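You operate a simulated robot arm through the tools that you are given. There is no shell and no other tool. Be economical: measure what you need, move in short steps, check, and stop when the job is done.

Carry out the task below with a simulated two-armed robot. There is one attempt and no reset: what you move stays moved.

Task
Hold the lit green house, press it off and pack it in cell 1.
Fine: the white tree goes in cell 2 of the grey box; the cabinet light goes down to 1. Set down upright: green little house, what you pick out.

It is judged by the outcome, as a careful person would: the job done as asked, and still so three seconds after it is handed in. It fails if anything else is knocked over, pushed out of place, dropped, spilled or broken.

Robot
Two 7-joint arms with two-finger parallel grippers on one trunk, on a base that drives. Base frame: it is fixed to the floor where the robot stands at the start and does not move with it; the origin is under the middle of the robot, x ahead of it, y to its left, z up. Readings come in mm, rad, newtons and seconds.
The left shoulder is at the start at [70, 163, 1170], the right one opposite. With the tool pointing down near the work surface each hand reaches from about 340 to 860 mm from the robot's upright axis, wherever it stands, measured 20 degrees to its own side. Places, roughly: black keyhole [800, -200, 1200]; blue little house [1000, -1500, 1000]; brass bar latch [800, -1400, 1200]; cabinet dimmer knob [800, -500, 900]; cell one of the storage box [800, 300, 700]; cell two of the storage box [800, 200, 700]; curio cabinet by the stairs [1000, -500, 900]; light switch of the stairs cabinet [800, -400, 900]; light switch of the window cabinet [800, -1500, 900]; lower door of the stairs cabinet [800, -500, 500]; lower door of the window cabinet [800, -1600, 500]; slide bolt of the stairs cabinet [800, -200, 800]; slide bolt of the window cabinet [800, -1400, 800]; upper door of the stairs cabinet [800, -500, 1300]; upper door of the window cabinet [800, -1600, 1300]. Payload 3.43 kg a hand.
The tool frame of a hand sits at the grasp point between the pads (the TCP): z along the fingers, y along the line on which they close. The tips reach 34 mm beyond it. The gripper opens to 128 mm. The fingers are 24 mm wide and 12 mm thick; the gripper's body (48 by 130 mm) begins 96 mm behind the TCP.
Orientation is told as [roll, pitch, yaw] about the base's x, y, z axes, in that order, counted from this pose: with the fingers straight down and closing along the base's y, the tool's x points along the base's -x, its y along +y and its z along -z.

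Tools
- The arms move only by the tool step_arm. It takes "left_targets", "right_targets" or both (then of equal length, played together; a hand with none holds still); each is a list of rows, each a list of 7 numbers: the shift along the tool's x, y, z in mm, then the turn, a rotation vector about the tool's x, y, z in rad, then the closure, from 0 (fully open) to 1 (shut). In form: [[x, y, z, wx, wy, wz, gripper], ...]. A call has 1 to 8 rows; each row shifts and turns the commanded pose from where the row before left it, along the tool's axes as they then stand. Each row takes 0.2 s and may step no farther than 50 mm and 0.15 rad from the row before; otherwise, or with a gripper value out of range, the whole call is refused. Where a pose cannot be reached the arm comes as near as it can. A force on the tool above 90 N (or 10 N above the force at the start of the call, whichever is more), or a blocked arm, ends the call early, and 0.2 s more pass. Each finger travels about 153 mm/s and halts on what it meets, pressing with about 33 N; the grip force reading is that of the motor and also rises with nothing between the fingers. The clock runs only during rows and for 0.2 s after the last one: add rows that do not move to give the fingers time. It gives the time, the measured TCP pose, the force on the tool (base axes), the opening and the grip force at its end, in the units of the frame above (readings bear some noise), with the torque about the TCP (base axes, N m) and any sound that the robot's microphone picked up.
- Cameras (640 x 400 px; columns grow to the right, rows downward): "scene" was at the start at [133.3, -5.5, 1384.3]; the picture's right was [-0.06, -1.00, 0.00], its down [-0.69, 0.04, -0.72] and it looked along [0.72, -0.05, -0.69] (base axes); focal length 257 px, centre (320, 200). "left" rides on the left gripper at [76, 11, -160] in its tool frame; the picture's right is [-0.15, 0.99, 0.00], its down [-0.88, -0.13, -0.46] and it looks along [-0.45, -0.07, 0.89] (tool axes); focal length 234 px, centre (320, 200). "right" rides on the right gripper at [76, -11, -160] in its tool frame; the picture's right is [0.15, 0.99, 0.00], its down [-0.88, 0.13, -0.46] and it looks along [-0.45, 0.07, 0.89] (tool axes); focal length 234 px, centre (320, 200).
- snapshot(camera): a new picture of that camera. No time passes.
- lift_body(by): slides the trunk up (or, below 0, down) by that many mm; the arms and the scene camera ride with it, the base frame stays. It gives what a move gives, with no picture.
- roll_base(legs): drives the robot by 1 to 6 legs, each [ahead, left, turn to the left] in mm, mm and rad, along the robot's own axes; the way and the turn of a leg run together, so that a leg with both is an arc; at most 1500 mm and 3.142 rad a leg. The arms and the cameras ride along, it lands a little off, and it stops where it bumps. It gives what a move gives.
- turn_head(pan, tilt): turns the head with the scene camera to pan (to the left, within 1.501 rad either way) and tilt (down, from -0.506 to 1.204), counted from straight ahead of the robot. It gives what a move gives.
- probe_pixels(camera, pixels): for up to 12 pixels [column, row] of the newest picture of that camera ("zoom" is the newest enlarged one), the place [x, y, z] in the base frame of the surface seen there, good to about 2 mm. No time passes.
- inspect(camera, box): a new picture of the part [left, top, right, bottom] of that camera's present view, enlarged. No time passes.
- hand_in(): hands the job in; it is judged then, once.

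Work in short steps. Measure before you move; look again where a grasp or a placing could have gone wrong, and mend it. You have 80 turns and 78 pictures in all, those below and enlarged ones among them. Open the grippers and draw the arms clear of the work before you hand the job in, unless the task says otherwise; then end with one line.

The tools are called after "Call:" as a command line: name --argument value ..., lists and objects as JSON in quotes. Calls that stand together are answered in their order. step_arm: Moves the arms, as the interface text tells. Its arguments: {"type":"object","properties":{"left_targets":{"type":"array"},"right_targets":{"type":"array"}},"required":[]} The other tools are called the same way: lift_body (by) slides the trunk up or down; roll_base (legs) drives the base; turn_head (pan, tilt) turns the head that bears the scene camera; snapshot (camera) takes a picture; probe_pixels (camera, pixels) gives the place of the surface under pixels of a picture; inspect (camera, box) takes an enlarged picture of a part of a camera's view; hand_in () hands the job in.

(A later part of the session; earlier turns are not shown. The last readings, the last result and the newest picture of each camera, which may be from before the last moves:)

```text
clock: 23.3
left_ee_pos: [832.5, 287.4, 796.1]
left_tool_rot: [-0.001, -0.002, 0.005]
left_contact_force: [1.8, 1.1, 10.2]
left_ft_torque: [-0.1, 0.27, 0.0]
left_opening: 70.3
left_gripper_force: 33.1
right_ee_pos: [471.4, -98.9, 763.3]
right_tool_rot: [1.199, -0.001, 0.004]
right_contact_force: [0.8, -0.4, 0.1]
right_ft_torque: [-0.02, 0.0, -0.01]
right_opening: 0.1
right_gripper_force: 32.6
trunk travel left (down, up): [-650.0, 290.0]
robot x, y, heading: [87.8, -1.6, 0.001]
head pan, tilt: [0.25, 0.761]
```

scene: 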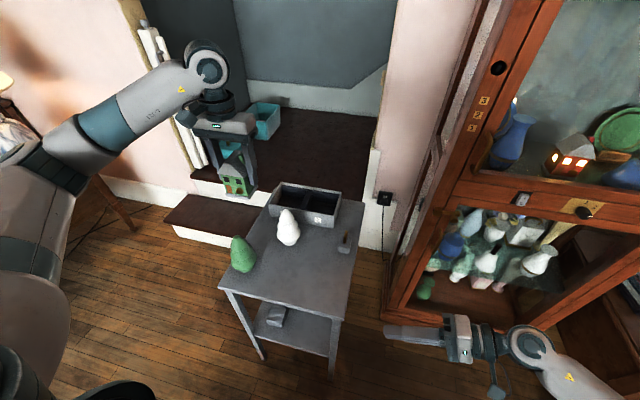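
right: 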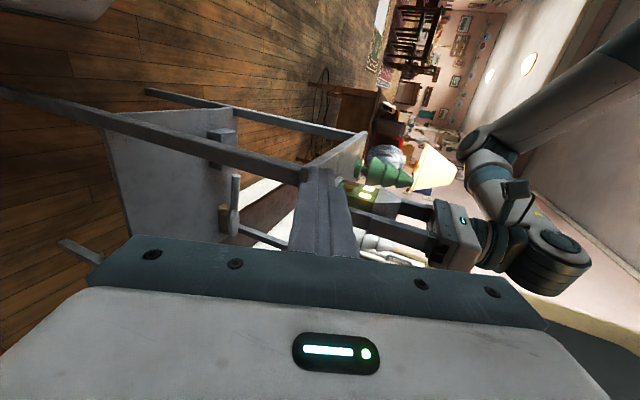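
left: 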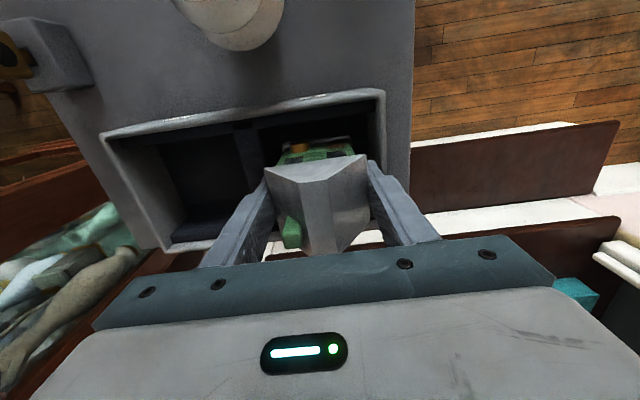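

It is seated (10 N up). I back off 1 mm, open slightly (to ~76 mm) inside the cell, rise above the rim, then open wider.

Call:
step_arm --left_targets '[[0, 0, -1, 0, 0, 0, 0.43], [0, 0, 0, 0, 0, 0, 0.41], [0, 0, 0, 0, 0, 0, 0.405], [0, 0, -15, 0, 0, 0, 0.405], [0, 0, -15, 0, 0, 0, 0.38], [0, 0, -40, 0, 0, 0, 0.3], [0, 0, -50, 0, 0, 0, 0.2], [0, 0, -50, 0, 0, 0, 0.2]]'

Call:
inspect --camera "scene" --box '[250, 150, 350, 235]'

Call:
snapshot --camera "left"

```text
clock: 25.1
left_ee_pos: [830.0, 286.9, 966.4]
left_tool_rot: [0.0, 0.001, 0.004]
left_contact_force: [0.4, -0.2, 0.5]
left_ft_torque: [0.0, -0.03, 0.01]
left_opening: 102.2
left_gripper_force: 0.1
right_ee_pos: [470.5, -99.1, 762.0]
right_tool_rot: [1.202, 0.001, 0.004]
right_contact_force: [0.6, -0.8, 0.1]
right_ft_torque: [0.01, 0.01, 0.01]
right_opening: 0.0
right_gripper_force: 32.9
trunk travel left (down, up): [-650.0, 290.0]
robot x, y, heading: [87.8, -2.3, 0.001]
head pan, tilt: [0.25, 0.761]
```

```text
4.71 times, centred on (300, 192) of scene
```

zoom: 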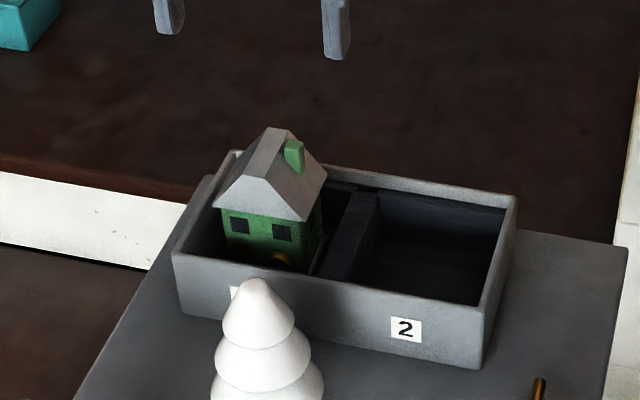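

```text
41 pictures are left
```

left: 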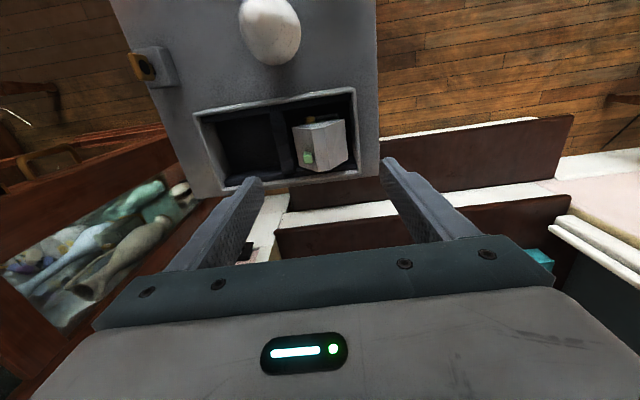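

House stands packed in cell 1, off. Next I hover the left hand above the white tree (≈685, 240) and measure it.

Call:
step_arm --left_targets '[[40, -12, 0, 0, 0, 0, 0], [40, -12, 0, 0, 0, 0, 0], [40, -12, 0, 0, 0, 0, 0], [25, -10, 0, 0, 0, 0, 0], [0, 0, 0, 0, 0, 0, 0]]'

Call:
inspect --camera "left" --box '[230, 90, 410, 230]'

Call:
inspect --camera "scene" --box '[250, 190, 350, 265]'

```text
clock: 26.3
left_ee_pos: [688.2, 243.0, 965.7]
left_tool_rot: [0.0, 0.0, 0.005]
left_contact_force: [0.0, 0.0, -0.2]
left_ft_torque: [0.01, 0.03, 0.04]
left_opening: 128.1
left_gripper_force: 0.1
right_ee_pos: [470.8, -99.1, 763.7]
right_tool_rot: [1.2, 0.001, 0.004]
right_contact_force: [0.2, -0.4, 0.8]
right_ft_torque: [0.0, 0.03, -0.02]
right_opening: 0.0
right_gripper_force: 32.9
trunk travel left (down, up): [-650.0, 290.0]
robot x, y, heading: [90.5, 1.0, -0.0]
head pan, tilt: [0.25, 0.761]
```

```text
2.86 times, centred on (320, 160) of left
```

zoom: 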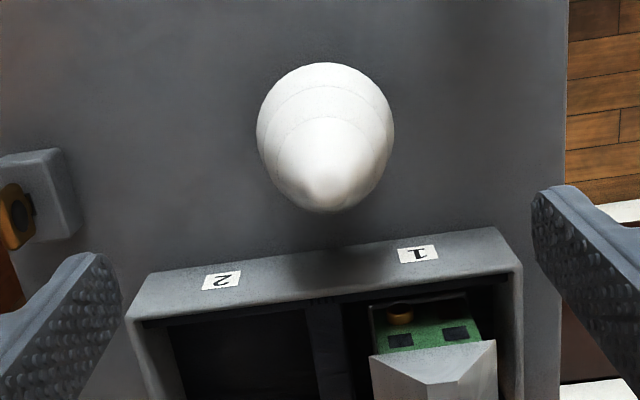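

```text
5.33 times, centred on (300, 228) of scene
```

zoom: 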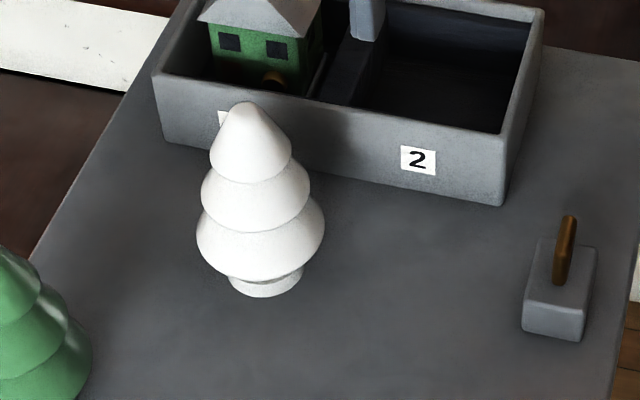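

Call:
probe_pixels --camera "zoom" --pixels '[[245, 110], [203, 235], [319, 228], [262, 260], [208, 195], [305, 188], [235, 285], [298, 280], [264, 292], [264, 275], [262, 230], [255, 185]]'

Call:
probe_pixels --camera "left" --pixels '[[304, 127], [339, 127], [320, 114], [321, 156], [313, 127], [329, 127], [320, 120], [305, 143], [337, 143]]'

```text
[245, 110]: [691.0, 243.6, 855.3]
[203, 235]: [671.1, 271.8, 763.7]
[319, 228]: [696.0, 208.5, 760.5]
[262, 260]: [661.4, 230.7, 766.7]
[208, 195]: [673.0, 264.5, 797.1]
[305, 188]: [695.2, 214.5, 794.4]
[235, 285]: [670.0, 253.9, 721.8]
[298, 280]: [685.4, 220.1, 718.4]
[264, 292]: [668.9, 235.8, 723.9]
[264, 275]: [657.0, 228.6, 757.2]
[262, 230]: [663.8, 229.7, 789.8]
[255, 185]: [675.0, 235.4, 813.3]
```

```text
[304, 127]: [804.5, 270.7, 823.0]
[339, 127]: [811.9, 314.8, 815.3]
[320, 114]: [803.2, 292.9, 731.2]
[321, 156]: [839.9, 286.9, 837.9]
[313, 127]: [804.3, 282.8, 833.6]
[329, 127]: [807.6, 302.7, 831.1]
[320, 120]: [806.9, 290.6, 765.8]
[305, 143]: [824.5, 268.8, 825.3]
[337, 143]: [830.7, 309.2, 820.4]
```

White tree: axis ≈(685, 241), widest r≈34 at z≈760, top 856. I descend to TCP z≈778 so the pads straddle the widest tier.

Call:
step_arm --left_targets '[[2, -1.5, 45, 0, 0, 0, 0], [0, 0, 45, 0, 0, 0, 0], [0, 0, 45, 0, 0, 0, 0], [0, 0, 35, 0, 0, 0, 0], [0, 0, 18, 0, 0, 0, 0], [0, 0, 0, 0, 0, 0, 0]]'

Call:
snapshot --camera "left"

Call:
inspect --camera "scene" --box '[240, 170, 360, 265]'

```text
clock: 27.7
left_ee_pos: [685.7, 241.0, 778.2]
left_tool_rot: [0.001, 0.0, 0.005]
left_contact_force: [-0.5, -0.6, -0.3]
left_ft_torque: [0.0, -0.02, -0.01]
left_opening: 128.2
left_gripper_force: 0.1
right_ee_pos: [471.8, -98.1, 763.3]
right_tool_rot: [1.2, 0.001, 0.004]
right_contact_force: [0.1, 0.1, 0.4]
right_ft_torque: [0.02, 0.01, -0.02]
right_opening: 0.2
right_gripper_force: 33.5
trunk travel left (down, up): [-650.0, 290.0]
robot x, y, heading: [87.3, 1.2, 0.005]
head pan, tilt: [0.25, 0.761]
```

```text
38 pictures are left
```

left: 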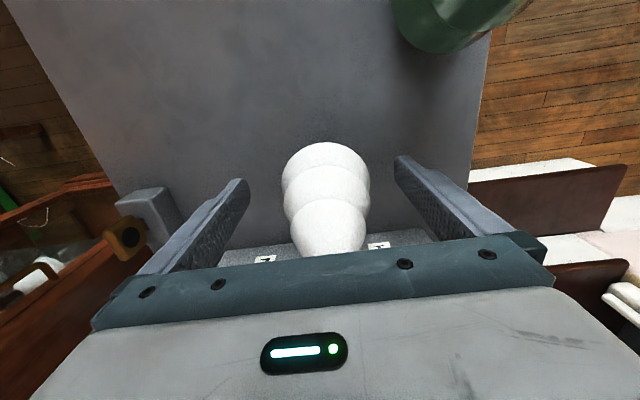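

```text
4.21 times, centred on (300, 218) of scene
```

zoom: 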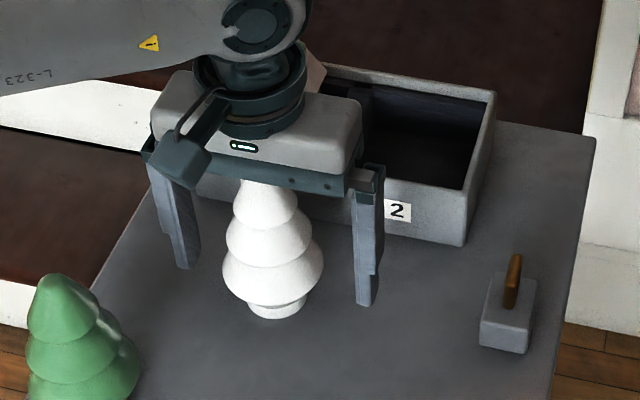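

Tree centre is slightly right (col 325 vs 320 between fingers). I probe it once to centre before closing.

Call:
probe_pixels --camera "left" --pixels '[[283, 172], [368, 172], [325, 146], [325, 240], [286, 195], [365, 195], [283, 180], [367, 182]]'

```text
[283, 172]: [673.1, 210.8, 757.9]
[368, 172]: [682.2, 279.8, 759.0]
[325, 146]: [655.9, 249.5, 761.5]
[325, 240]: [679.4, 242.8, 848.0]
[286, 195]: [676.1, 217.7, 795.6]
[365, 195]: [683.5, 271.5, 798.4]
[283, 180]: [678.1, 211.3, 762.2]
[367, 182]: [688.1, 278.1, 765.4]
```

I shift 3 mm left and close.

Call:
step_arm --left_targets '[[0, 3, 0, 0, 0, 0, 0.2], [0, 0, 0, 0, 0, 0, 0.4], [0, 0, 0, 0, 0, 0, 0.46], [0, 0, 0, 0, 0, 0, 0.6], [0, 0, 0, 0, 0, 0, 1], [0, 0, 0, 0, 0, 0, 1], [0, 0, -4, 0, 0, 0, 1], [0, 0, -8, 0, 0, 0, 1]]'

Call:
snapshot --camera "left"

Call:
inspect --camera "scene" --box '[240, 170, 360, 265]'

```text
clock: 29.5
left_ee_pos: [685.1, 242.2, 789.6]
left_tool_rot: [0.001, -0.001, 0.003]
left_contact_force: [-0.1, 0.6, -1.4]
left_ft_torque: [-0.01, 0.0, 0.0]
left_opening: 78.8
left_gripper_force: 33.1
right_ee_pos: [471.8, -98.8, 763.2]
right_tool_rot: [1.198, -0.001, 0.003]
right_contact_force: [0.4, -0.6, 0.4]
right_ft_torque: [0.01, 0.0, 0.03]
right_opening: 0.0
right_gripper_force: 33.2
trunk travel left (down, up): [-650.0, 290.0]
robot x, y, heading: [89.5, 1.3, 0.004]
head pan, tilt: [0.25, 0.761]
```

```text
36 pictures are left
```

left: 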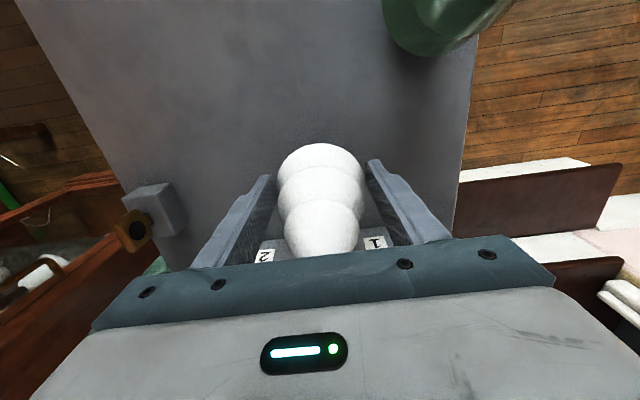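

```text
4.21 times, centred on (300, 218) of scene
```

zoom: 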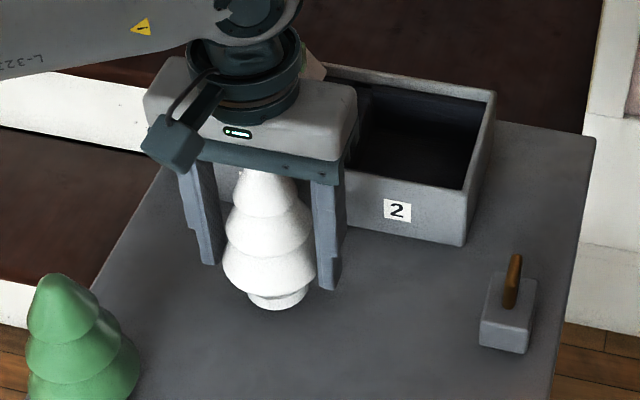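

Opening reads 78.8 mm – too wide to fit fingers inside cell 2 (104 mm). I set the tree back down and regrip it on the second tier, so the fingertips stay above the rim.

Call:
step_arm --left_targets '[[0, 0, 8, 0, 0, 0, 1], [0, 0, 3, 0, 0, 0, 1], [0, 0, 1, 0, 0, 0, 1], [0, 0, 0, 0, 0, 0, 1]]'

```text
clock: 30.5
left_ee_pos: [685.8, 241.9, 777.4]
left_tool_rot: [0.0, -0.002, 0.004]
left_contact_force: [0.4, -0.1, 2.0]
left_ft_torque: [0.15, 0.04, 0.02]
left_opening: 78.9
left_gripper_force: 33.1
right_ee_pos: [470.1, -98.6, 762.7]
right_tool_rot: [1.199, 0.0, 0.004]
right_contact_force: [-0.4, -0.9, -0.5]
right_ft_torque: [0.05, 0.01, 0.02]
right_opening: 0.0
right_gripper_force: 33.3
trunk travel left (down, up): [-650.0, 290.0]
robot x, y, heading: [88.1, -0.0, 0.007]
head pan, tilt: [0.25, 0.761]
```

Back on the table (2 N up). I open, rise to TCP z≈815 and look before closing on the second tier.

Call:
step_arm --left_targets '[[0, 0, 0, 0, 0, 0, 0.3], [0, 0, 0, 0, 0, 0, 0.15], [0, 0, 0, 0, 0, 0, 0.15], [0, 0, -20, 0, 0, 0, 0.15], [0, 0, -17, 0, 0, 0, 0.15], [0, 0, 0, 0, 0, 0, 0.15]]'

Call:
snapshot --camera "left"

Call:
inspect --camera "scene" --box '[240, 170, 360, 265]'

```text
clock: 31.9
left_ee_pos: [684.9, 242.7, 814.1]
left_tool_rot: [0.0, 0.0, 0.003]
left_contact_force: [0.6, 0.7, -0.2]
left_ft_torque: [-0.01, 0.02, -0.01]
left_opening: 108.7
left_gripper_force: 0.1
right_ee_pos: [471.2, -98.6, 762.9]
right_tool_rot: [1.201, -0.001, 0.004]
right_contact_force: [-1.0, -0.1, -0.4]
right_ft_torque: [-0.02, 0.0, 0.02]
right_opening: 0.0
right_gripper_force: 33.2
trunk travel left (down, up): [-650.0, 290.0]
robot x, y, heading: [90.6, -1.4, 0.003]
head pan, tilt: [0.25, 0.761]
```

```text
34 pictures are left
```

left: 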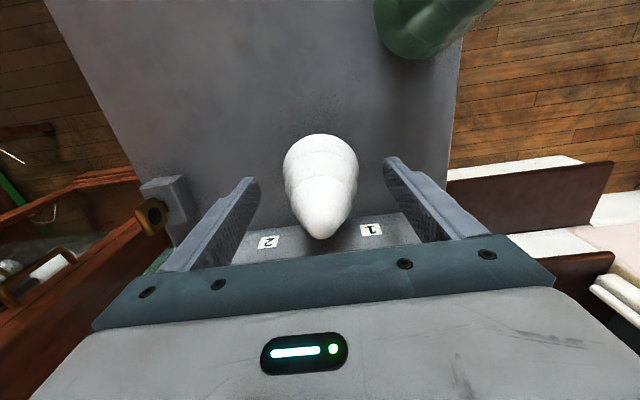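

```text
4.21 times, centred on (300, 218) of scene
```

zoom: 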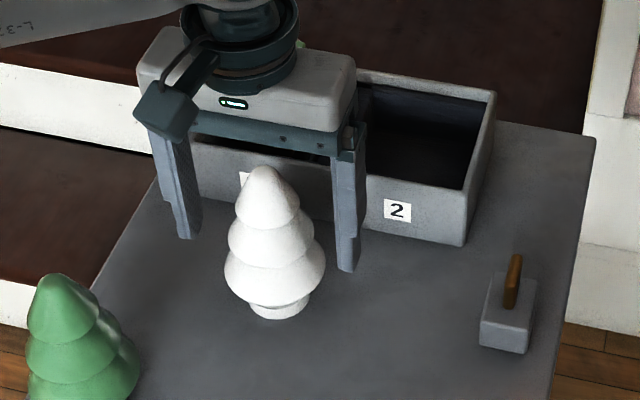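

Tree upright. Probing the tiers' widths and tip.

Call:
probe_pixels --camera "left" --pixels '[[320, 234], [285, 165], [356, 165], [290, 185], [353, 185], [298, 212], [343, 212], [320, 138], [284, 155], [357, 155]]'

```text
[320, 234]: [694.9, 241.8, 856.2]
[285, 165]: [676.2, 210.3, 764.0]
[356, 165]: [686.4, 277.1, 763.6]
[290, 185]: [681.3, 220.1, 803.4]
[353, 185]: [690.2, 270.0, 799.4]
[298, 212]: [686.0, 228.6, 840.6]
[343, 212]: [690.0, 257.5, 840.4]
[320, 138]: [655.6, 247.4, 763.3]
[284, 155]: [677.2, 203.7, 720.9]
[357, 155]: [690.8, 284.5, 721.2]
```

Tree axis ≈(690, 243.5); I shift 5 mm forward, 1 mm left and close on the second tier, then lift 10 mm.

Call:
step_arm --left_targets '[[-5, 1, 0, 0, 0, 0, 0.3], [0, 0, 0, 0, 0, 0, 0.45], [0, 0, 0, 0, 0, 0, 0.5], [0, 0, 0, 0, 0, 0, 0.7], [0, 0, 0, 0, 0, 0, 1], [0, 0, 0, 0, 0, 0, 1], [0, 0, -4, 0, 0, 0, 1], [0, 0, -8, 0, 0, 0, 1]]'

Call:
snapshot --camera "left"

Call:
inspect --camera "scene" --box '[240, 170, 360, 265]'

```text
clock: 33.7
left_ee_pos: [689.9, 244.3, 825.7]
left_tool_rot: [0.001, 0.001, 0.004]
left_contact_force: [0.3, -0.2, -2.8]
left_ft_torque: [0.01, -0.01, 0.02]
left_opening: 60.7
left_gripper_force: 33.2
right_ee_pos: [472.5, -98.4, 762.8]
right_tool_rot: [1.199, -0.001, 0.003]
right_contact_force: [-0.1, -0.8, -0.7]
right_ft_torque: [-0.01, 0.02, 0.02]
right_opening: 0.0
right_gripper_force: 32.9
trunk travel left (down, up): [-650.0, 290.0]
robot x, y, heading: [89.0, 4.9, 0.006]
head pan, tilt: [0.25, 0.761]
```

```text
32 pictures are left
```

left: 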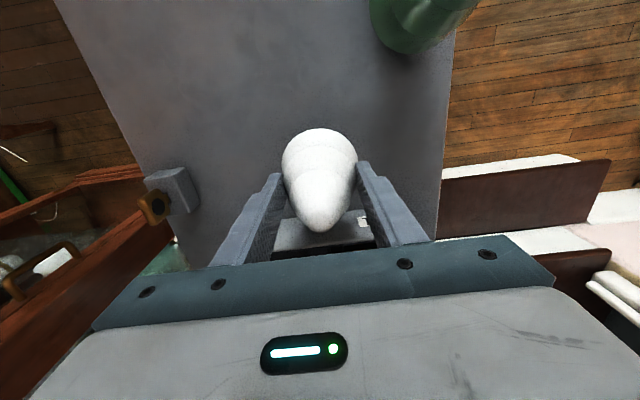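

```text
4.21 times, centred on (300, 218) of scene
```

zoom: 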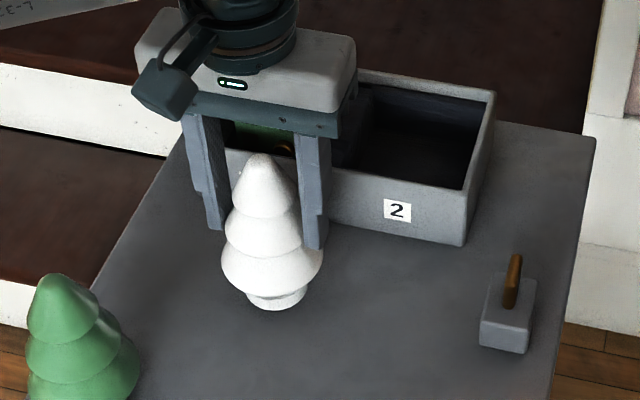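

Held firmly and upright. I lift 100 mm, move right to y≈169, then forward over cell 2 (833, 169).

Call:
step_arm --left_targets '[[0, 0, -40, 0, 0, 0, 1], [0, -10, -40, 0, 0, 0, 1], [0, -35, -20, 0, 0, 0, 1], [-10, -30, 0, 0, 0, 0, 1], [-40, 0, 0, 0, 0, 0, 1], [-45, 0, 0, 0, 0, 0, 1], [-48, 0, 0, 0, 0, 0, 1], [0, 0, 0, 0, 0, 0, 1]]'

Call:
snapshot --camera "left"

Call:
inspect --camera "scene" --box '[250, 140, 370, 235]'

```text
clock: 35.5
left_ee_pos: [833.8, 169.3, 927.3]
left_tool_rot: [0.0, -0.001, 0.003]
left_contact_force: [-0.4, -0.4, -1.7]
left_ft_torque: [-0.04, -0.02, 0.0]
left_opening: 60.6
left_gripper_force: 33.4
right_ee_pos: [471.7, -98.5, 763.1]
right_tool_rot: [1.199, 0.0, 0.004]
right_contact_force: [-0.3, 0.3, 0.1]
right_ft_torque: [-0.03, -0.02, -0.01]
right_opening: 0.1
right_gripper_force: 32.6
trunk travel left (down, up): [-650.0, 290.0]
robot x, y, heading: [90.2, -0.9, 0.006]
head pan, tilt: [0.25, 0.761]
```

```text
30 pictures are left
```

left: 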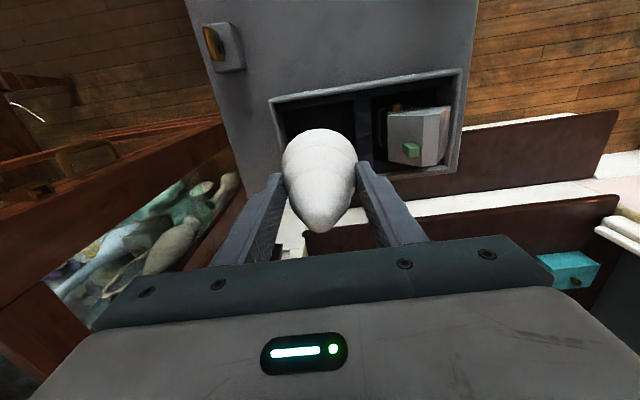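

```text
4.21 times, centred on (310, 188) of scene
```

zoom: 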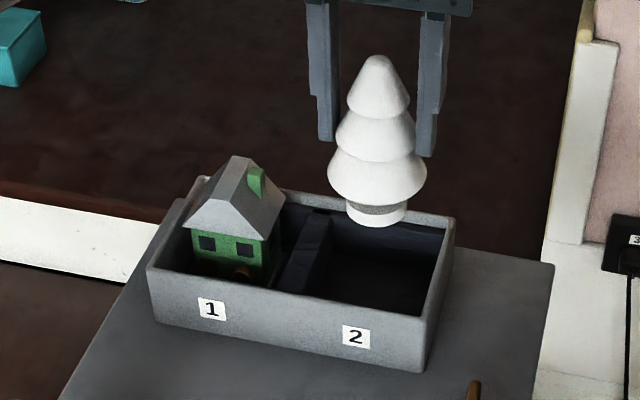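

Well aligned over cell 2. I lower 95 mm, then creep.

Call:
step_arm --left_targets '[[0, 0, 40, 0, 0, 0, 1], [0, 0, 35, 0, 0, 0, 1], [0, 0, 20, 0, 0, 0, 1], [0, 0, 5, 0, 0, 0, 1], [0, 0, 2, 0, 0, 0, 1], [0, 0, 0, 0, 0, 0, 1]]'

Call:
inspect --camera "scene" --box '[250, 140, 370, 235]'

```text
clock: 36.9
left_ee_pos: [834.4, 169.1, 824.4]
left_tool_rot: [0.001, 0.0, 0.003]
left_contact_force: [-1.2, 0.3, -1.9]
left_ft_torque: [-0.01, 0.0, 0.02]
left_opening: 60.3
left_gripper_force: 32.9
right_ee_pos: [471.2, -98.6, 763.1]
right_tool_rot: [1.198, 0.0, 0.003]
right_contact_force: [-0.2, -0.2, -0.2]
right_ft_torque: [0.01, 0.03, -0.02]
right_opening: 0.0
right_gripper_force: 33.1
trunk travel left (down, up): [-650.0, 290.0]
robot x, y, heading: [87.7, -0.2, 0.006]
head pan, tilt: [0.25, 0.761]
```

```text
4.21 times, centred on (310, 188) of scene
```

zoom: 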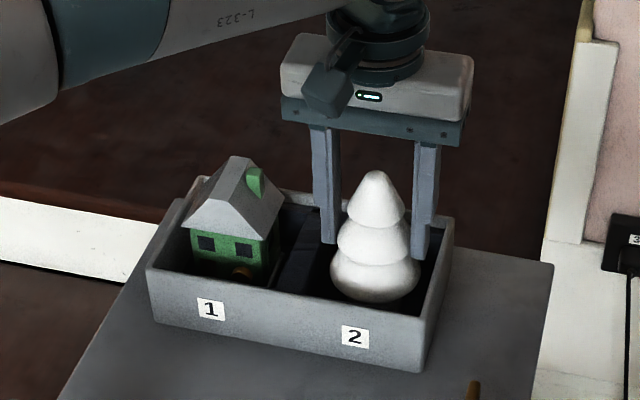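

Almost down, still −1.9 N; 1 mm steps until contact.

Call:
step_arm --left_targets '[[0, 0, 1, 0, 0, 0, 1], [0, 0, 1, 0, 0, 0, 1], [0, 0, 0, 0, 0, 0, 1]]'

```text
clock: 37.7
left_ee_pos: [833.7, 168.9, 824.0]
left_tool_rot: [0.0, -0.002, 0.003]
left_contact_force: [0.1, 0.4, 4.9]
left_ft_torque: [-0.13, 0.03, 0.01]
left_opening: 60.3
left_gripper_force: 33.1
right_ee_pos: [470.9, -98.0, 764.0]
right_tool_rot: [1.199, -0.001, 0.002]
right_contact_force: [0.2, 0.2, 0.6]
right_ft_torque: [-0.01, 0.04, 0.01]
right_opening: 0.3
right_gripper_force: 32.6
trunk travel left (down, up): [-650.0, 290.0]
robot x, y, heading: [90.2, 1.3, 0.006]
head pan, tilt: [0.25, 0.761]
```

Seated. I back off 1 mm, open to ~85 mm, rise 150 mm.

Call:
step_arm --left_targets '[[0, 0, -1, 0, 0, 0, 0.45], [0, 0, 0, 0, 0, 0, 0.38], [0, 0, 0, 0, 0, 0, 0.34], [0, 0, -20, 0, 0, 0, 0.34], [0, 0, -40, 0, 0, 0, 0.34], [0, 0, -45, 0, 0, 0, 0.34], [0, 0, -45, 0, 0, 0, 0.34], [0, 0, 0, 0, 0, 0, 0.34]]'

Call:
inspect --camera "scene" --box '[250, 140, 370, 235]'

```text
clock: 39.5
left_ee_pos: [834.7, 170.8, 975.0]
left_tool_rot: [0.002, 0.0, 0.002]
left_contact_force: [0.0, 0.6, 0.1]
left_ft_torque: [0.0, 0.01, -0.01]
left_opening: 84.4
left_gripper_force: 0.1
right_ee_pos: [470.9, -99.0, 762.9]
right_tool_rot: [1.199, -0.001, 0.004]
right_contact_force: [-0.1, 0.1, 0.3]
right_ft_torque: [0.02, -0.02, -0.01]
right_opening: 0.0
right_gripper_force: 33.4
trunk travel left (down, up): [-650.0, 290.0]
robot x, y, heading: [87.7, -1.5, 0.005]
head pan, tilt: [0.25, 0.761]
```

```text
4.21 times, centred on (310, 188) of scene
```

zoom: 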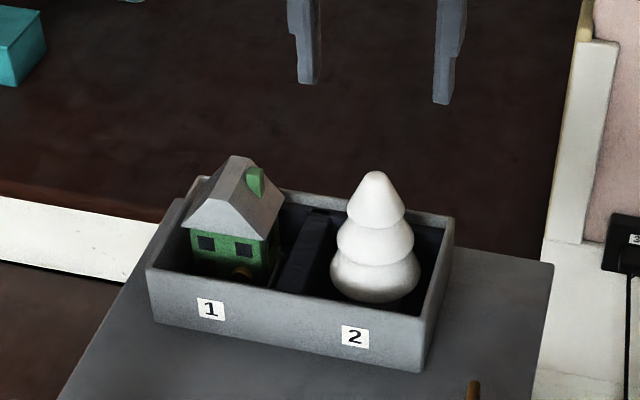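

Both are placed upright in the right cells. Now the left hand retreats to the left/back while the right hand rolls back to pointing down and moves forward beside the table.

Call:
step_arm --left_targets '[[25, 10, -10, 0, 0, 0, 0.3], [30, 20, -10, 0, 0, 0, 0.3], [30, 20, -10, 0, 0, 0, 0.3], [30, 20, -10, 0, 0, 0, 0.3], [30, 20, -10, 0, 0, 0, 0.3], [30, 20, -10, 0, 0, 0, 0.3], [30, 20, -10, 0, 0, 0, 0.3], [30, 20, -10, 0, 0, 0, 0.3]]' --right_targets '[[0, -10, -30, 0.15, 0, 0, 1], [0, -10, -30, 0.15, 0, 0, 1], [0, -10, -30, 0.15, 0, 0, 1], [-15, 0, -30, 0.15, 0, 0, 1], [-15, 0, -30, 0.15, 0, 0, 1], [-15, 0, -30, 0.15, 0, 0, 1], [-15, 0, -30, 0.15, 0, 0, 1], [-15, 0, -30, 0.15, 0, 0, 1]]'

```text
clock: 41.3
left_ee_pos: [597.3, 319.4, 1053.0]
left_tool_rot: [0.0, -0.003, 0.002]
left_contact_force: [-0.4, 1.5, -0.1]
left_ft_torque: [-0.02, 0.02, -0.01]
left_opening: 89.6
left_gripper_force: 0.0
right_ee_pos: [547.2, -252.9, 916.2]
right_tool_rot: [-0.003, 0.0, 0.002]
right_contact_force: [-1.0, 0.7, 0.3]
right_ft_torque: [-0.03, -0.04, 0.0]
right_opening: 0.0
right_gripper_force: 32.6
trunk travel left (down, up): [-650.0, 290.0]
robot x, y, heading: [90.8, -1.2, 0.001]
head pan, tilt: [0.25, 0.761]
```

Now I slide right to y≈−450 and start pitching the fingers forward; the head turns to the cabinet for a look at the knob.

Call:
step_arm --right_targets '[[0, -45, 0, 0, 0, 0, 0.8], [0, -45, 0, 0, 0, 0, 0.6], [0, -45, 0, 0, 0, 0, 0.6], [0, -45, 0, 0, -0.15, 0, 0.6], [0, -45, 0, 0, -0.15, 0, 0.6], [0, -35, 0, 0, -0.15, 0, 0.6], [0, 0, 0, 0, -0.15, 0, 0.6], [0, 0, 0, 0, -0.15, 0, 0.6]]'

Call:
turn_head --pan -0.5 --tilt 0.55

Call:
snapshot --camera "scene"

```text
clock: 43.1
left_ee_pos: [598.3, 318.8, 1054.9]
left_tool_rot: [0.0, -0.003, 0.004]
left_contact_force: [0.3, -0.4, 0.2]
left_ft_torque: [0.0, 0.01, 0.0]
left_opening: 89.7
left_gripper_force: 0.1
right_ee_pos: [546.4, -515.3, 913.6]
right_tool_rot: [0.002, -0.751, 0.003]
right_contact_force: [-0.3, 0.0, -0.3]
right_ft_torque: [0.02, 0.0, 0.01]
right_opening: 51.4
right_gripper_force: 0.0
trunk travel left (down, up): [-650.0, 290.0]
robot x, y, heading: [90.0, 0.2, 0.009]
head pan, tilt: [0.25, 0.761]
```

```text
clock: 44.2
left_ee_pos: [597.9, 318.6, 1054.2]
left_tool_rot: [0.001, 0.0, 0.005]
left_contact_force: [0.5, 0.4, 0.4]
left_ft_torque: [0.02, -0.01, -0.03]
left_opening: 89.4
left_gripper_force: 0.0
right_ee_pos: [547.3, -515.1, 913.6]
right_tool_rot: [0.0, -0.75, 0.003]
right_contact_force: [0.3, -0.4, -0.7]
right_ft_torque: [0.01, 0.04, -0.02]
right_opening: 51.3
right_gripper_force: 0.1
trunk travel left (down, up): [-650.0, 290.0]
robot x, y, heading: [90.8, 0.5, 0.0]
head pan, tilt: [-0.499, 0.55]
```

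```text
26 pictures are left
```

scene: 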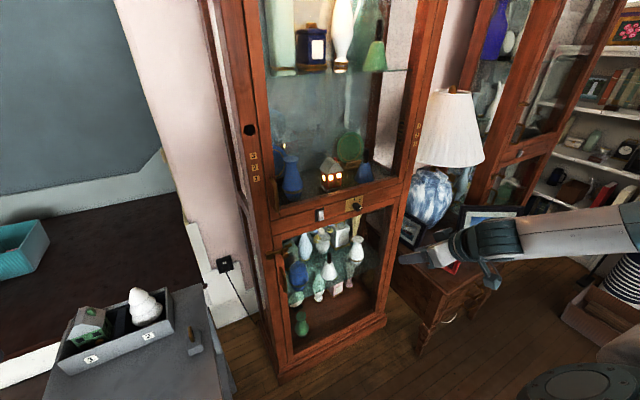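

Knob at (354,205). Enlarging the dial.

Call:
inspect --camera "scene" --box '[334, 188, 378, 222]'

Call:
inspect --camera "right" --box '[120, 0, 520, 250]'

```text
11.76 times, centred on (356, 205) of scene
```

zoom: 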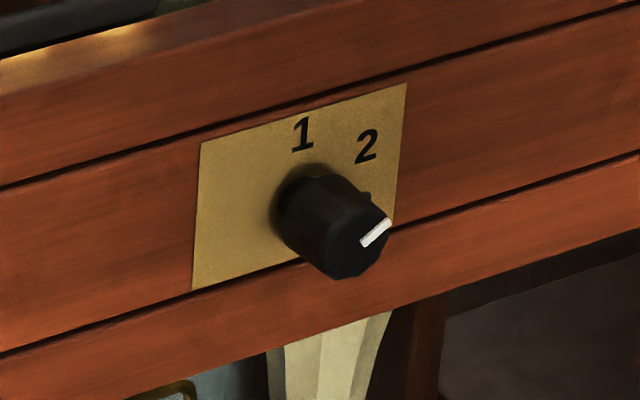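

```text
1.60 times, centred on (320, 125) of right
```

zoom: 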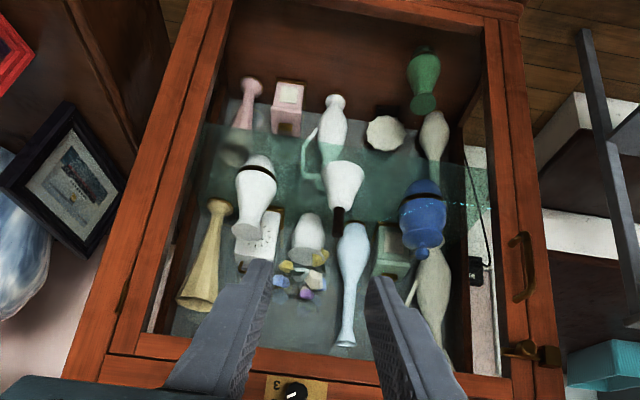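

The dial has 1 straight up, 2 at about 60° clockwise (pointer there now) and another mark further on. I finish the pitch to horizontal, at knob height.

Call:
step_arm --right_targets '[[0, 0, 0, 0, -0.15, 0, 0.6], [0, 0, 0, 0, -0.15, 0, 0.6], [0, 0, 0, 0, -0.15, 0, 0.6], [0, 0, 0, 0, -0.15, 0, 0.6], [0, 0, 0, 0, -0.15, 0, 0.5], [0, 0, 0, 0, -0.071, 0, 0.5], [0, 0, 0, 0, 0, 0, 0.5]]'

Call:
snapshot --camera "right"

Call:
inspect --camera "scene" --box '[334, 188, 378, 222]'

```text
clock: 45.8
left_ee_pos: [599.4, 317.8, 1053.0]
left_tool_rot: [-0.003, 0.001, 0.005]
left_contact_force: [1.0, 0.0, -0.1]
left_ft_torque: [0.03, 0.04, 0.02]
left_opening: 89.4
left_gripper_force: 0.0
right_ee_pos: [537.6, -525.5, 924.2]
right_tool_rot: [0.022, -1.55, -0.02]
right_contact_force: [0.4, 0.6, 0.4]
right_ft_torque: [0.0, 0.0, 0.01]
right_opening: 63.9
right_gripper_force: 0.2
right hand out of reach, approached as far as the arm can: row 5
trunk travel left (down, up): [-650.0, 290.0]
robot x, y, heading: [88.6, 3.0, 0.004]
head pan, tilt: [-0.499, 0.55]
```

```text
23 pictures are left
```

right: 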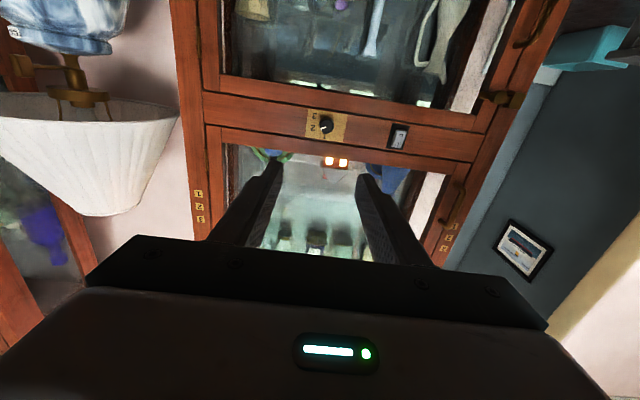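

```text
11.76 times, centred on (356, 205) of scene
```

zoom: 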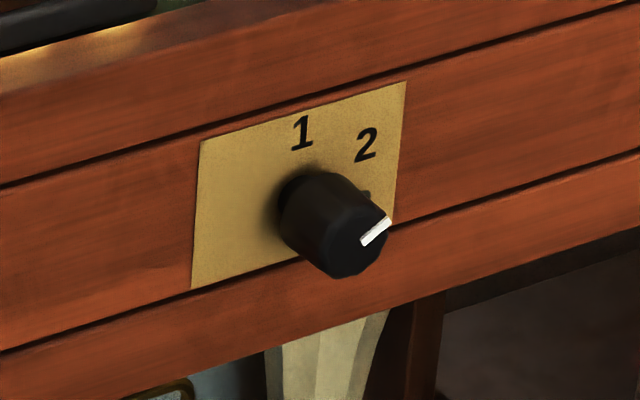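

Reach was a bit cramped so close to the trunk; forward it eases. I look at the dial through the right camera and probe the knob.

Call:
probe_pixels --camera "zoom" --pixels '[[330, 265], [375, 260], [340, 225], [375, 233], [355, 245], [300, 190], [360, 212], [305, 240], [318, 180], [302, 133], [366, 146], [200, 290]]'

Call:
inspect --camera "right" --box '[295, 100, 355, 145]'

```text
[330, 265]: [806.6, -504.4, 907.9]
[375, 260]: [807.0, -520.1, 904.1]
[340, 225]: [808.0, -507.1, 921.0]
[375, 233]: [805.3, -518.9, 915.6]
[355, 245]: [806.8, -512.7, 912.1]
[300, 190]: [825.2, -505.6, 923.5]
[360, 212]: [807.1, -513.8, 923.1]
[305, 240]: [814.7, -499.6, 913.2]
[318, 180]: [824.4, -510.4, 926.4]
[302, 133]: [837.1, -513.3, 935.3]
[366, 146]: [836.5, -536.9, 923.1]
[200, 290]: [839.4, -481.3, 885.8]
```

```text
8.89 times, centred on (325, 122) of right
```

zoom: 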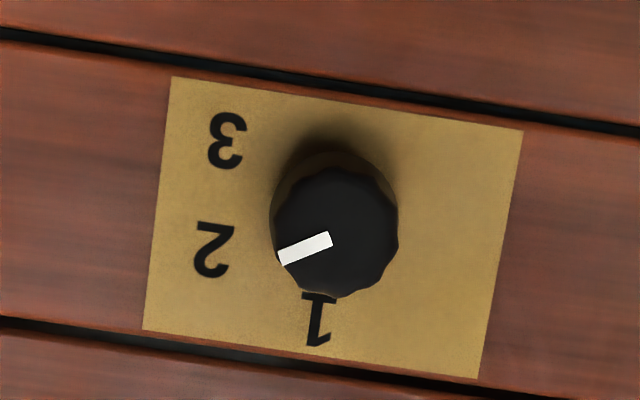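

Clear: pointer at 2; "1" is 60° counter-clockwise. Knob centre ≈(806 face, −512.5, 912.5). I advance to x≈740, still short of the knob, and check.

Call:
step_arm --right_targets '[[0, 0, 40, 0, 0, 0, 0.5], [0, 0, 40, 0, 0, 0, 0.5], [0, 0, 40, 0, 0, 0, 0.5], [0, 0, 40, 0, 0, 0, 0.5], [0, 0, 30, 0, 0, 0, 0.5], [0, 0, 0, 0, 0, 0, 0.5]]'

Call:
snapshot --camera "right"

```text
clock: 47.2
left_ee_pos: [598.6, 319.3, 1054.1]
left_tool_rot: [0.0, 0.001, 0.003]
left_contact_force: [0.9, 0.0, -0.1]
left_ft_torque: [0.0, 0.04, 0.01]
left_opening: 89.5
left_gripper_force: 0.2
right_ee_pos: [631.5, -562.1, 1004.8]
right_tool_rot: [0.571, -1.569, -0.567]
right_contact_force: [0.2, 0.7, -0.5]
right_ft_torque: [-0.01, 0.0, 0.0]
right_opening: 64.1
right_gripper_force: 0.0
right hand out of reach, approached as far as the arm can: row 1, 2, 3, 4, 5
trunk travel left (down, up): [-650.0, 290.0]
robot x, y, heading: [89.0, 4.2, 0.004]
head pan, tilt: [-0.499, 0.55]
```

```text
20 pictures are left
```

right: 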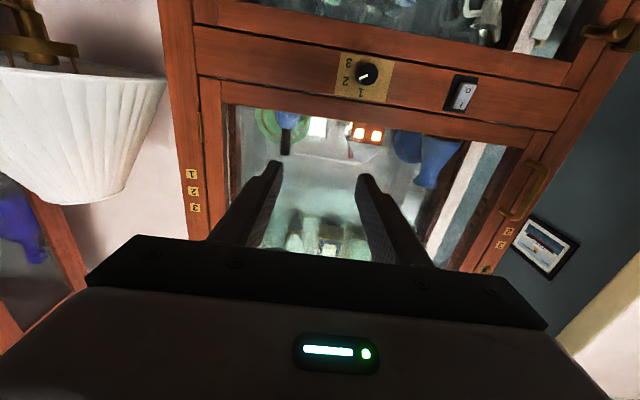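

Out of reach: the arm can't hold horizontal so far below the shoulder. Lowering the trunk should fix that; first I check what lies under the right arm (side chest) and how the arm lies.

Call:
snapshot --camera "scene"

Call:
probe_pixels --camera "scene" --pixels '[[415, 260], [445, 285], [425, 320], [470, 275], [400, 240], [560, 300], [610, 320], [580, 385], [290, 360]]'

```text
19 pictures are left
```

scene: 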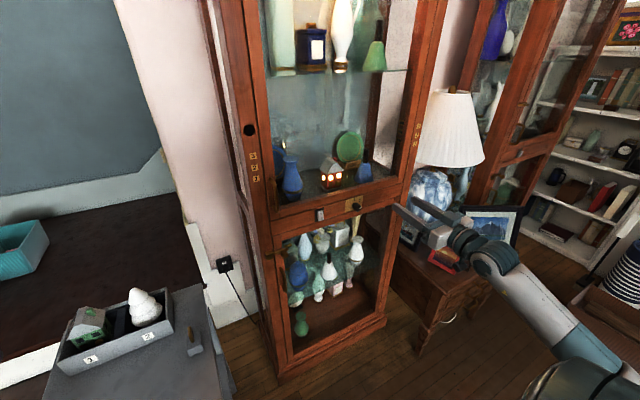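

```text
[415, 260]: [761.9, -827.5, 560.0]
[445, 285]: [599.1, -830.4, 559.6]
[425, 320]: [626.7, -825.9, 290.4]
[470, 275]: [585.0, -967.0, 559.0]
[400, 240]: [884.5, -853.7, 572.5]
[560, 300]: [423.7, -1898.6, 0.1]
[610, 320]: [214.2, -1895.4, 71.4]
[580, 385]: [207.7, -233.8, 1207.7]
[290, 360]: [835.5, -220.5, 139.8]
```

Chest top is only at z 560 and y<−820, so lowering is safe there. I move the left hand out left/up beyond the table so lowering won't touch the green tree.

Call:
step_arm --left_targets '[[13, 33, -16, 0, 0, 0, 0.3], [13, 33, -16, 0, 0, 0, 0.3], [13, 33, -16, 0, 0, 0, 0.3], [13, 33, -16, 0, 0, 0, 0.3], [13, 33, -16, 0, 0, 0, 0.3], [13, 33, -16, 0, 0, 0, 0.3]]'

Call:
lift_body --by -220

```text
clock: 48.6
left_ee_pos: [518.0, 516.6, 1150.4]
left_tool_rot: [-0.003, -0.002, 0.004]
left_contact_force: [-0.1, -0.5, -0.4]
left_ft_torque: [0.02, -0.01, -0.02]
left_opening: 89.6
left_gripper_force: 0.0
right_ee_pos: [630.6, -560.7, 1004.8]
right_tool_rot: [-1.753, -1.571, 1.757]
right_contact_force: [0.1, 0.8, -0.5]
right_ft_torque: [0.0, 0.04, 0.0]
right_opening: 64.2
right_gripper_force: 0.0
trunk travel left (down, up): [-650.0, 290.0]
robot x, y, heading: [91.4, -1.1, 0.005]
head pan, tilt: [-0.499, 0.55]
```

```text
clock: 50.9
left_ee_pos: [518.1, 515.6, 931.0]
left_tool_rot: [0.001, 0.0, 0.005]
left_contact_force: [0.0, -0.1, 0.0]
left_ft_torque: [0.02, 0.01, 0.04]
left_opening: 89.8
left_gripper_force: 0.1
right_ee_pos: [631.5, -560.8, 784.5]
right_tool_rot: [0.467, -1.57, -0.464]
right_contact_force: [0.8, 0.7, 0.3]
right_ft_torque: [0.01, -0.01, -0.01]
right_opening: 64.0
right_gripper_force: 0.1
trunk travel left (down, up): [-430.0, 510.0]
robot x, y, heading: [87.9, 3.4, 0.004]
head pan, tilt: [-0.499, 0.55]
```

Orientation is right; now I raise and shift to the knob's axis: +128 in z (tool −x), +48 in y.

Call:
step_arm --right_targets '[[0, 0, 0, 0, 0, 0, 0.5], [-32, 12, 0, 0, 0, 0, 0.5], [-32, 12, 0, 0, 0, 0, 0.5], [-32, 12, 0, 0, 0, 0, 0.5], [-32, 12, 0, 0, 0, 0, 0.5], [0, 0, 0, 0, 0, 0, 0.5]]'

```text
clock: 52.3
left_ee_pos: [520.1, 514.9, 931.1]
left_tool_rot: [0.001, 0.0, 0.004]
left_contact_force: [-0.7, -0.3, 0.0]
left_ft_torque: [0.04, -0.03, 0.02]
left_opening: 89.4
left_gripper_force: 0.2
right_ee_pos: [631.5, -514.2, 912.4]
right_tool_rot: [0.768, -1.569, -0.763]
right_contact_force: [1.1, -0.6, -0.5]
right_ft_torque: [0.0, -0.03, 0.0]
right_opening: 64.2
right_gripper_force: 0.2
trunk travel left (down, up): [-430.0, 510.0]
robot x, y, heading: [86.6, -0.9, 0.004]
head pan, tilt: [-0.499, 0.55]
```

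On axis and in reach. I advance 110 mm (tips at x≈775) and check the alignment.

Call:
step_arm --right_targets '[[0, 1, 40, 0, 0, 0, 0.5], [0, 0, 40, 0, 0, 0, 0.5], [0, 0, 30, 0, 0, 0, 0.5], [0, 0, 0, 0, 0, 0, 0.5]]'

Call:
snapshot --camera "right"

Call:
inspect --camera "scene" --box '[320, 90, 420, 165]'

```text
clock: 53.3
left_ee_pos: [519.9, 515.4, 930.2]
left_tool_rot: [-0.001, -0.001, 0.004]
left_contact_force: [-0.2, -0.3, 0.1]
left_ft_torque: [-0.01, 0.02, -0.02]
left_opening: 89.7
left_gripper_force: 0.1
right_ee_pos: [703.9, -540.8, 939.5]
right_tool_rot: [0.217, -1.566, -0.21]
right_contact_force: [-0.4, -0.4, -0.1]
right_ft_torque: [-0.04, 0.0, 0.03]
right_opening: 64.2
right_gripper_force: 0.0
right hand out of reach, approached as far as the arm can: row 1, 2, 3
trunk travel left (down, up): [-430.0, 510.0]
robot x, y, heading: [90.2, -0.3, 0.005]
head pan, tilt: [-0.499, 0.55]
```

```text
18 pictures are left
```

right: 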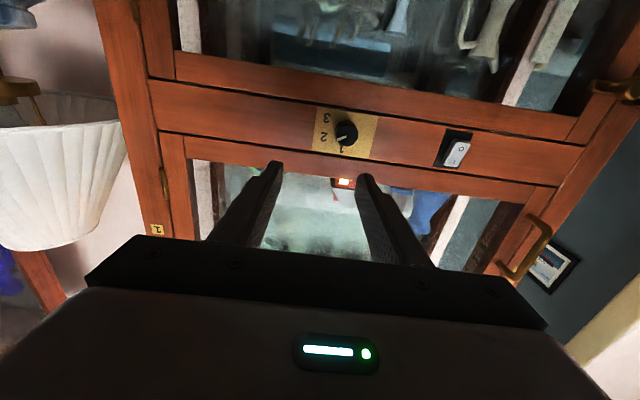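

```text
5.33 times, centred on (370, 128) of scene
```

zoom: 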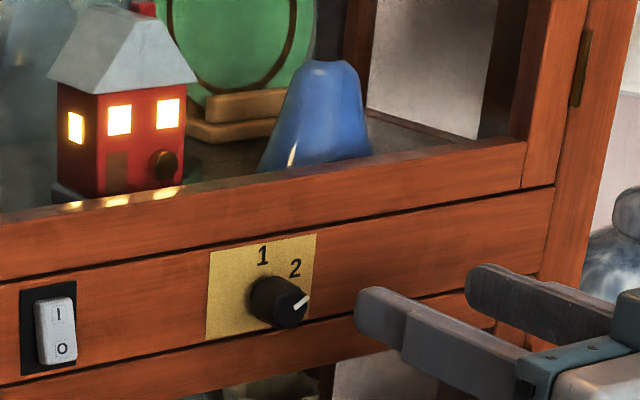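

Wrist limits again: the knob is too far to the side of the shoulder. I pull the right hand back and inboard, raise the left hand clear, then drive the base 300 mm to the right.

Call:
step_arm --left_targets '[[10, 0, -20, 0, 0, 0, 0.3], [10, 0, -20, 0, 0, 0, 0.3], [10, 0, -20, 0, 0, 0, 0.3], [10, 0, -20, 0, 0, 0, 0.3], [10, 0, -20, 0, 0, 0, 0.3], [10, 0, -20, 0, 0, 0, 0.3], [10, 0, -20, 0, 0, 0, 0.3], [10, 0, -20, 0, 0, 0, 0.3]]' --right_targets '[[0, 0, -45, 0, 0, 0, 0.5], [0, 0, -45, 0, 0, 0, 0.5], [0, 45, -20, 0, 0, 0, 0.5], [0, 45, 0, 0, 0, 0, 0.5], [0, 45, 0, 0, 0, 0, 0.5], [0, 45, 0, 0, 0, 0, 0.5], [0, 45, 0, 0, 0, 0, 0.5], [0, 45, 0, 0, 0, 0, 0.5]]'

```text
clock: 55.1
left_ee_pos: [485.5, 488.7, 1071.2]
left_tool_rot: [0.001, 0.0, 0.004]
left_contact_force: [0.4, -0.3, -0.2]
left_ft_torque: [-0.01, 0.01, -0.01]
left_opening: 89.6
left_gripper_force: 0.0
left hand out of reach, approached as far as the arm can: row 5, 6, 7, 8
right_ee_pos: [641.3, -426.5, 984.9]
right_tool_rot: [-0.045, -1.564, 0.054]
right_contact_force: [1.0, 0.5, -0.4]
right_ft_torque: [-0.04, -0.07, -0.03]
right_opening: 64.3
right_gripper_force: 0.0
right hand out of reach, approached as far as the arm can: row 4, 5, 6, 7, 8
trunk travel left (down, up): [-430.0, 510.0]
robot x, y, heading: [87.8, -1.1, 0.005]
head pan, tilt: [-0.499, 0.55]
```

The limit is from folding the arm too close. Standing farther back and straight in front of the knob should let the arm reach out naturally: drive back 250, then right 300.

Call:
roll_base --legs '[[-250, 0, 0], [0, -300, 0]]'

Call:
snapshot --camera "scene"

```text
clock: 58.6
left_ee_pos: [238.1, 186.6, 1073.0]
left_tool_rot: [0.002, 0.001, 0.003]
left_contact_force: [0.0, -0.4, 0.2]
left_ft_torque: [0.06, 0.01, 0.02]
left_opening: 89.6
left_gripper_force: 0.0
right_ee_pos: [390.2, -729.7, 982.4]
right_tool_rot: [0.151, -1.564, -0.143]
right_contact_force: [0.6, 0.0, 0.2]
right_ft_torque: [-0.02, -0.02, 0.0]
right_opening: 64.0
right_gripper_force: 0.1
trunk travel left (down, up): [-430.0, 510.0]
robot x, y, heading: [-161.9, -301.5, 0.005]
head pan, tilt: [-0.499, 0.55]
```

```text
16 pictures are left
```

scene: 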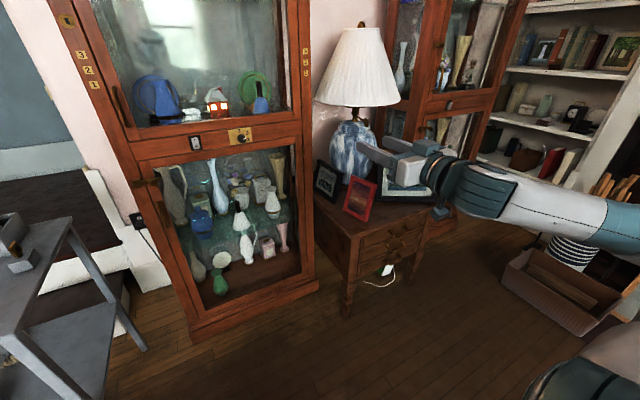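

Now I bring the right hand forward and inward toward the knob axis, stopping at x≈690.

Call:
step_arm --right_targets '[[8, 27, 37, 0, 0, 0, 0.5], [9, 27, 37, 0, 0, 0, 0.5], [9, 27, 37, 0, 0, 0, 0.5], [9, 27, 37, 0, 0, 0, 0.5], [9, 27, 37, 0, 0, 0, 0.5], [9, 27, 37, 0, 0, 0, 0.5], [9, 27, 37, 0, 0, 0, 0.5], [8, 28, 37, 0, 0, 0, 0.5]]'

```text
clock: 60.6
left_ee_pos: [237.2, 186.2, 1072.3]
left_tool_rot: [0.0, -0.002, 0.001]
left_contact_force: [-0.2, 0.1, 0.2]
left_ft_torque: [-0.01, 0.0, 0.05]
left_opening: 89.4
left_gripper_force: 0.0
right_ee_pos: [535.0, -586.2, 1035.6]
right_tool_rot: [-2.055, -1.384, 2.139]
right_contact_force: [0.6, -0.2, 0.1]
right_ft_torque: [-0.03, 0.02, 0.0]
right_opening: 64.0
right_gripper_force: 0.0
right hand out of reach, approached as far as the arm can: row 1, 2, 3, 4, 7, 8
trunk travel left (down, up): [-430.0, 510.0]
robot x, y, heading: [-158.8, -301.2, 0.002]
head pan, tilt: [-0.499, 0.55]
stopped in row 8 (right hand): the arm was blocked; the commanded pose is now the measured one
```

The arm got blocked by its posture (hand now at (535,−586,1036), about horizontal). I pitch back to fingers-down here to unwind the wrist, then re-pitch with the arm extended.

Call:
step_arm --right_targets '[[0, 0, 0, 0, 0.15, 0, 0.5], [0, 0, 0, 0, 0.15, 0, 0.5], [0, 0, 0, 0, 0.15, 0, 0.5], [0, 0, 0, 0, 0.15, 0, 0.5], [0, 0, 0, 0, 0.15, 0, 0.5], [0, 0, 0, 0, 0.15, 0, 0.5], [0, 0, 0, 0, 0.15, 0, 0.5], [0, 0, 0, 0, 0.15, 0, 0.5]]'

Call:
snapshot --camera "scene"

```text
clock: 62.4
left_ee_pos: [237.4, 186.5, 1071.1]
left_tool_rot: [-0.001, 0.0, 0.0]
left_contact_force: [-0.2, 0.6, -1.6]
left_ft_torque: [0.01, 0.03, 0.02]
left_opening: 89.2
left_gripper_force: 0.1
right_ee_pos: [535.8, -586.9, 1033.8]
right_tool_rot: [-0.184, -0.447, 0.158]
right_contact_force: [0.0, 0.2, -0.3]
right_ft_torque: [-0.03, 0.0, -0.01]
right_opening: 63.9
right_gripper_force: 0.0
trunk travel left (down, up): [-430.0, 510.0]
robot x, y, heading: [-162.9, -302.3, 0.005]
head pan, tilt: [-0.499, 0.55]
```

```text
15 pictures are left
```

scene: 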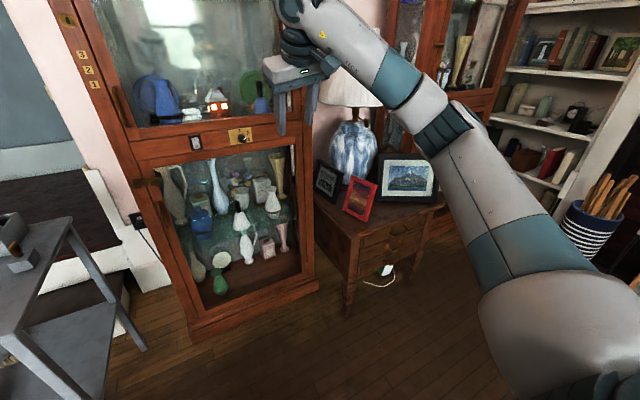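

Good natural posture now. I straighten roll/yaw, move to about (640, −512, 912), and begin pitching again.

Call:
step_arm --right_targets '[[0, 0, 0, -0.058, 0, 0.071, 0.5], [0, 0, 0, -0.058, 0, 0.071, 0.5], [-10.4, 18.6, 38.5, 0, 0, 0, 0.5], [-10.4, 18.6, 38.5, 0, 0, 0, 0.5], [-10.4, 18.6, 38.5, 0, 0, 0, 0.5], [-10.4, 18.6, 38.5, 0, 0, 0, 0.5], [0, 0, 0, 0, -0.15, 0, 0.5], [0, 0, 0, 0, -0.15, 0, 0.5]]'

```text
clock: 64.2
left_ee_pos: [238.1, 187.1, 1071.0]
left_tool_rot: [-0.001, 0.0, 0.001]
left_contact_force: [-0.3, 0.4, 0.8]
left_ft_torque: [0.01, -0.02, 0.03]
left_opening: 89.6
left_gripper_force: 0.2
right_ee_pos: [641.6, -511.4, 914.4]
right_tool_rot: [0.003, -0.762, 0.002]
right_contact_force: [-0.7, -0.3, 0.9]
right_ft_torque: [-0.02, 0.0, -0.02]
right_opening: 63.8
right_gripper_force: 0.2
trunk travel left (down, up): [-430.0, 510.0]
robot x, y, heading: [-159.7, -302.2, 0.001]
head pan, tilt: [-0.499, 0.55]
```

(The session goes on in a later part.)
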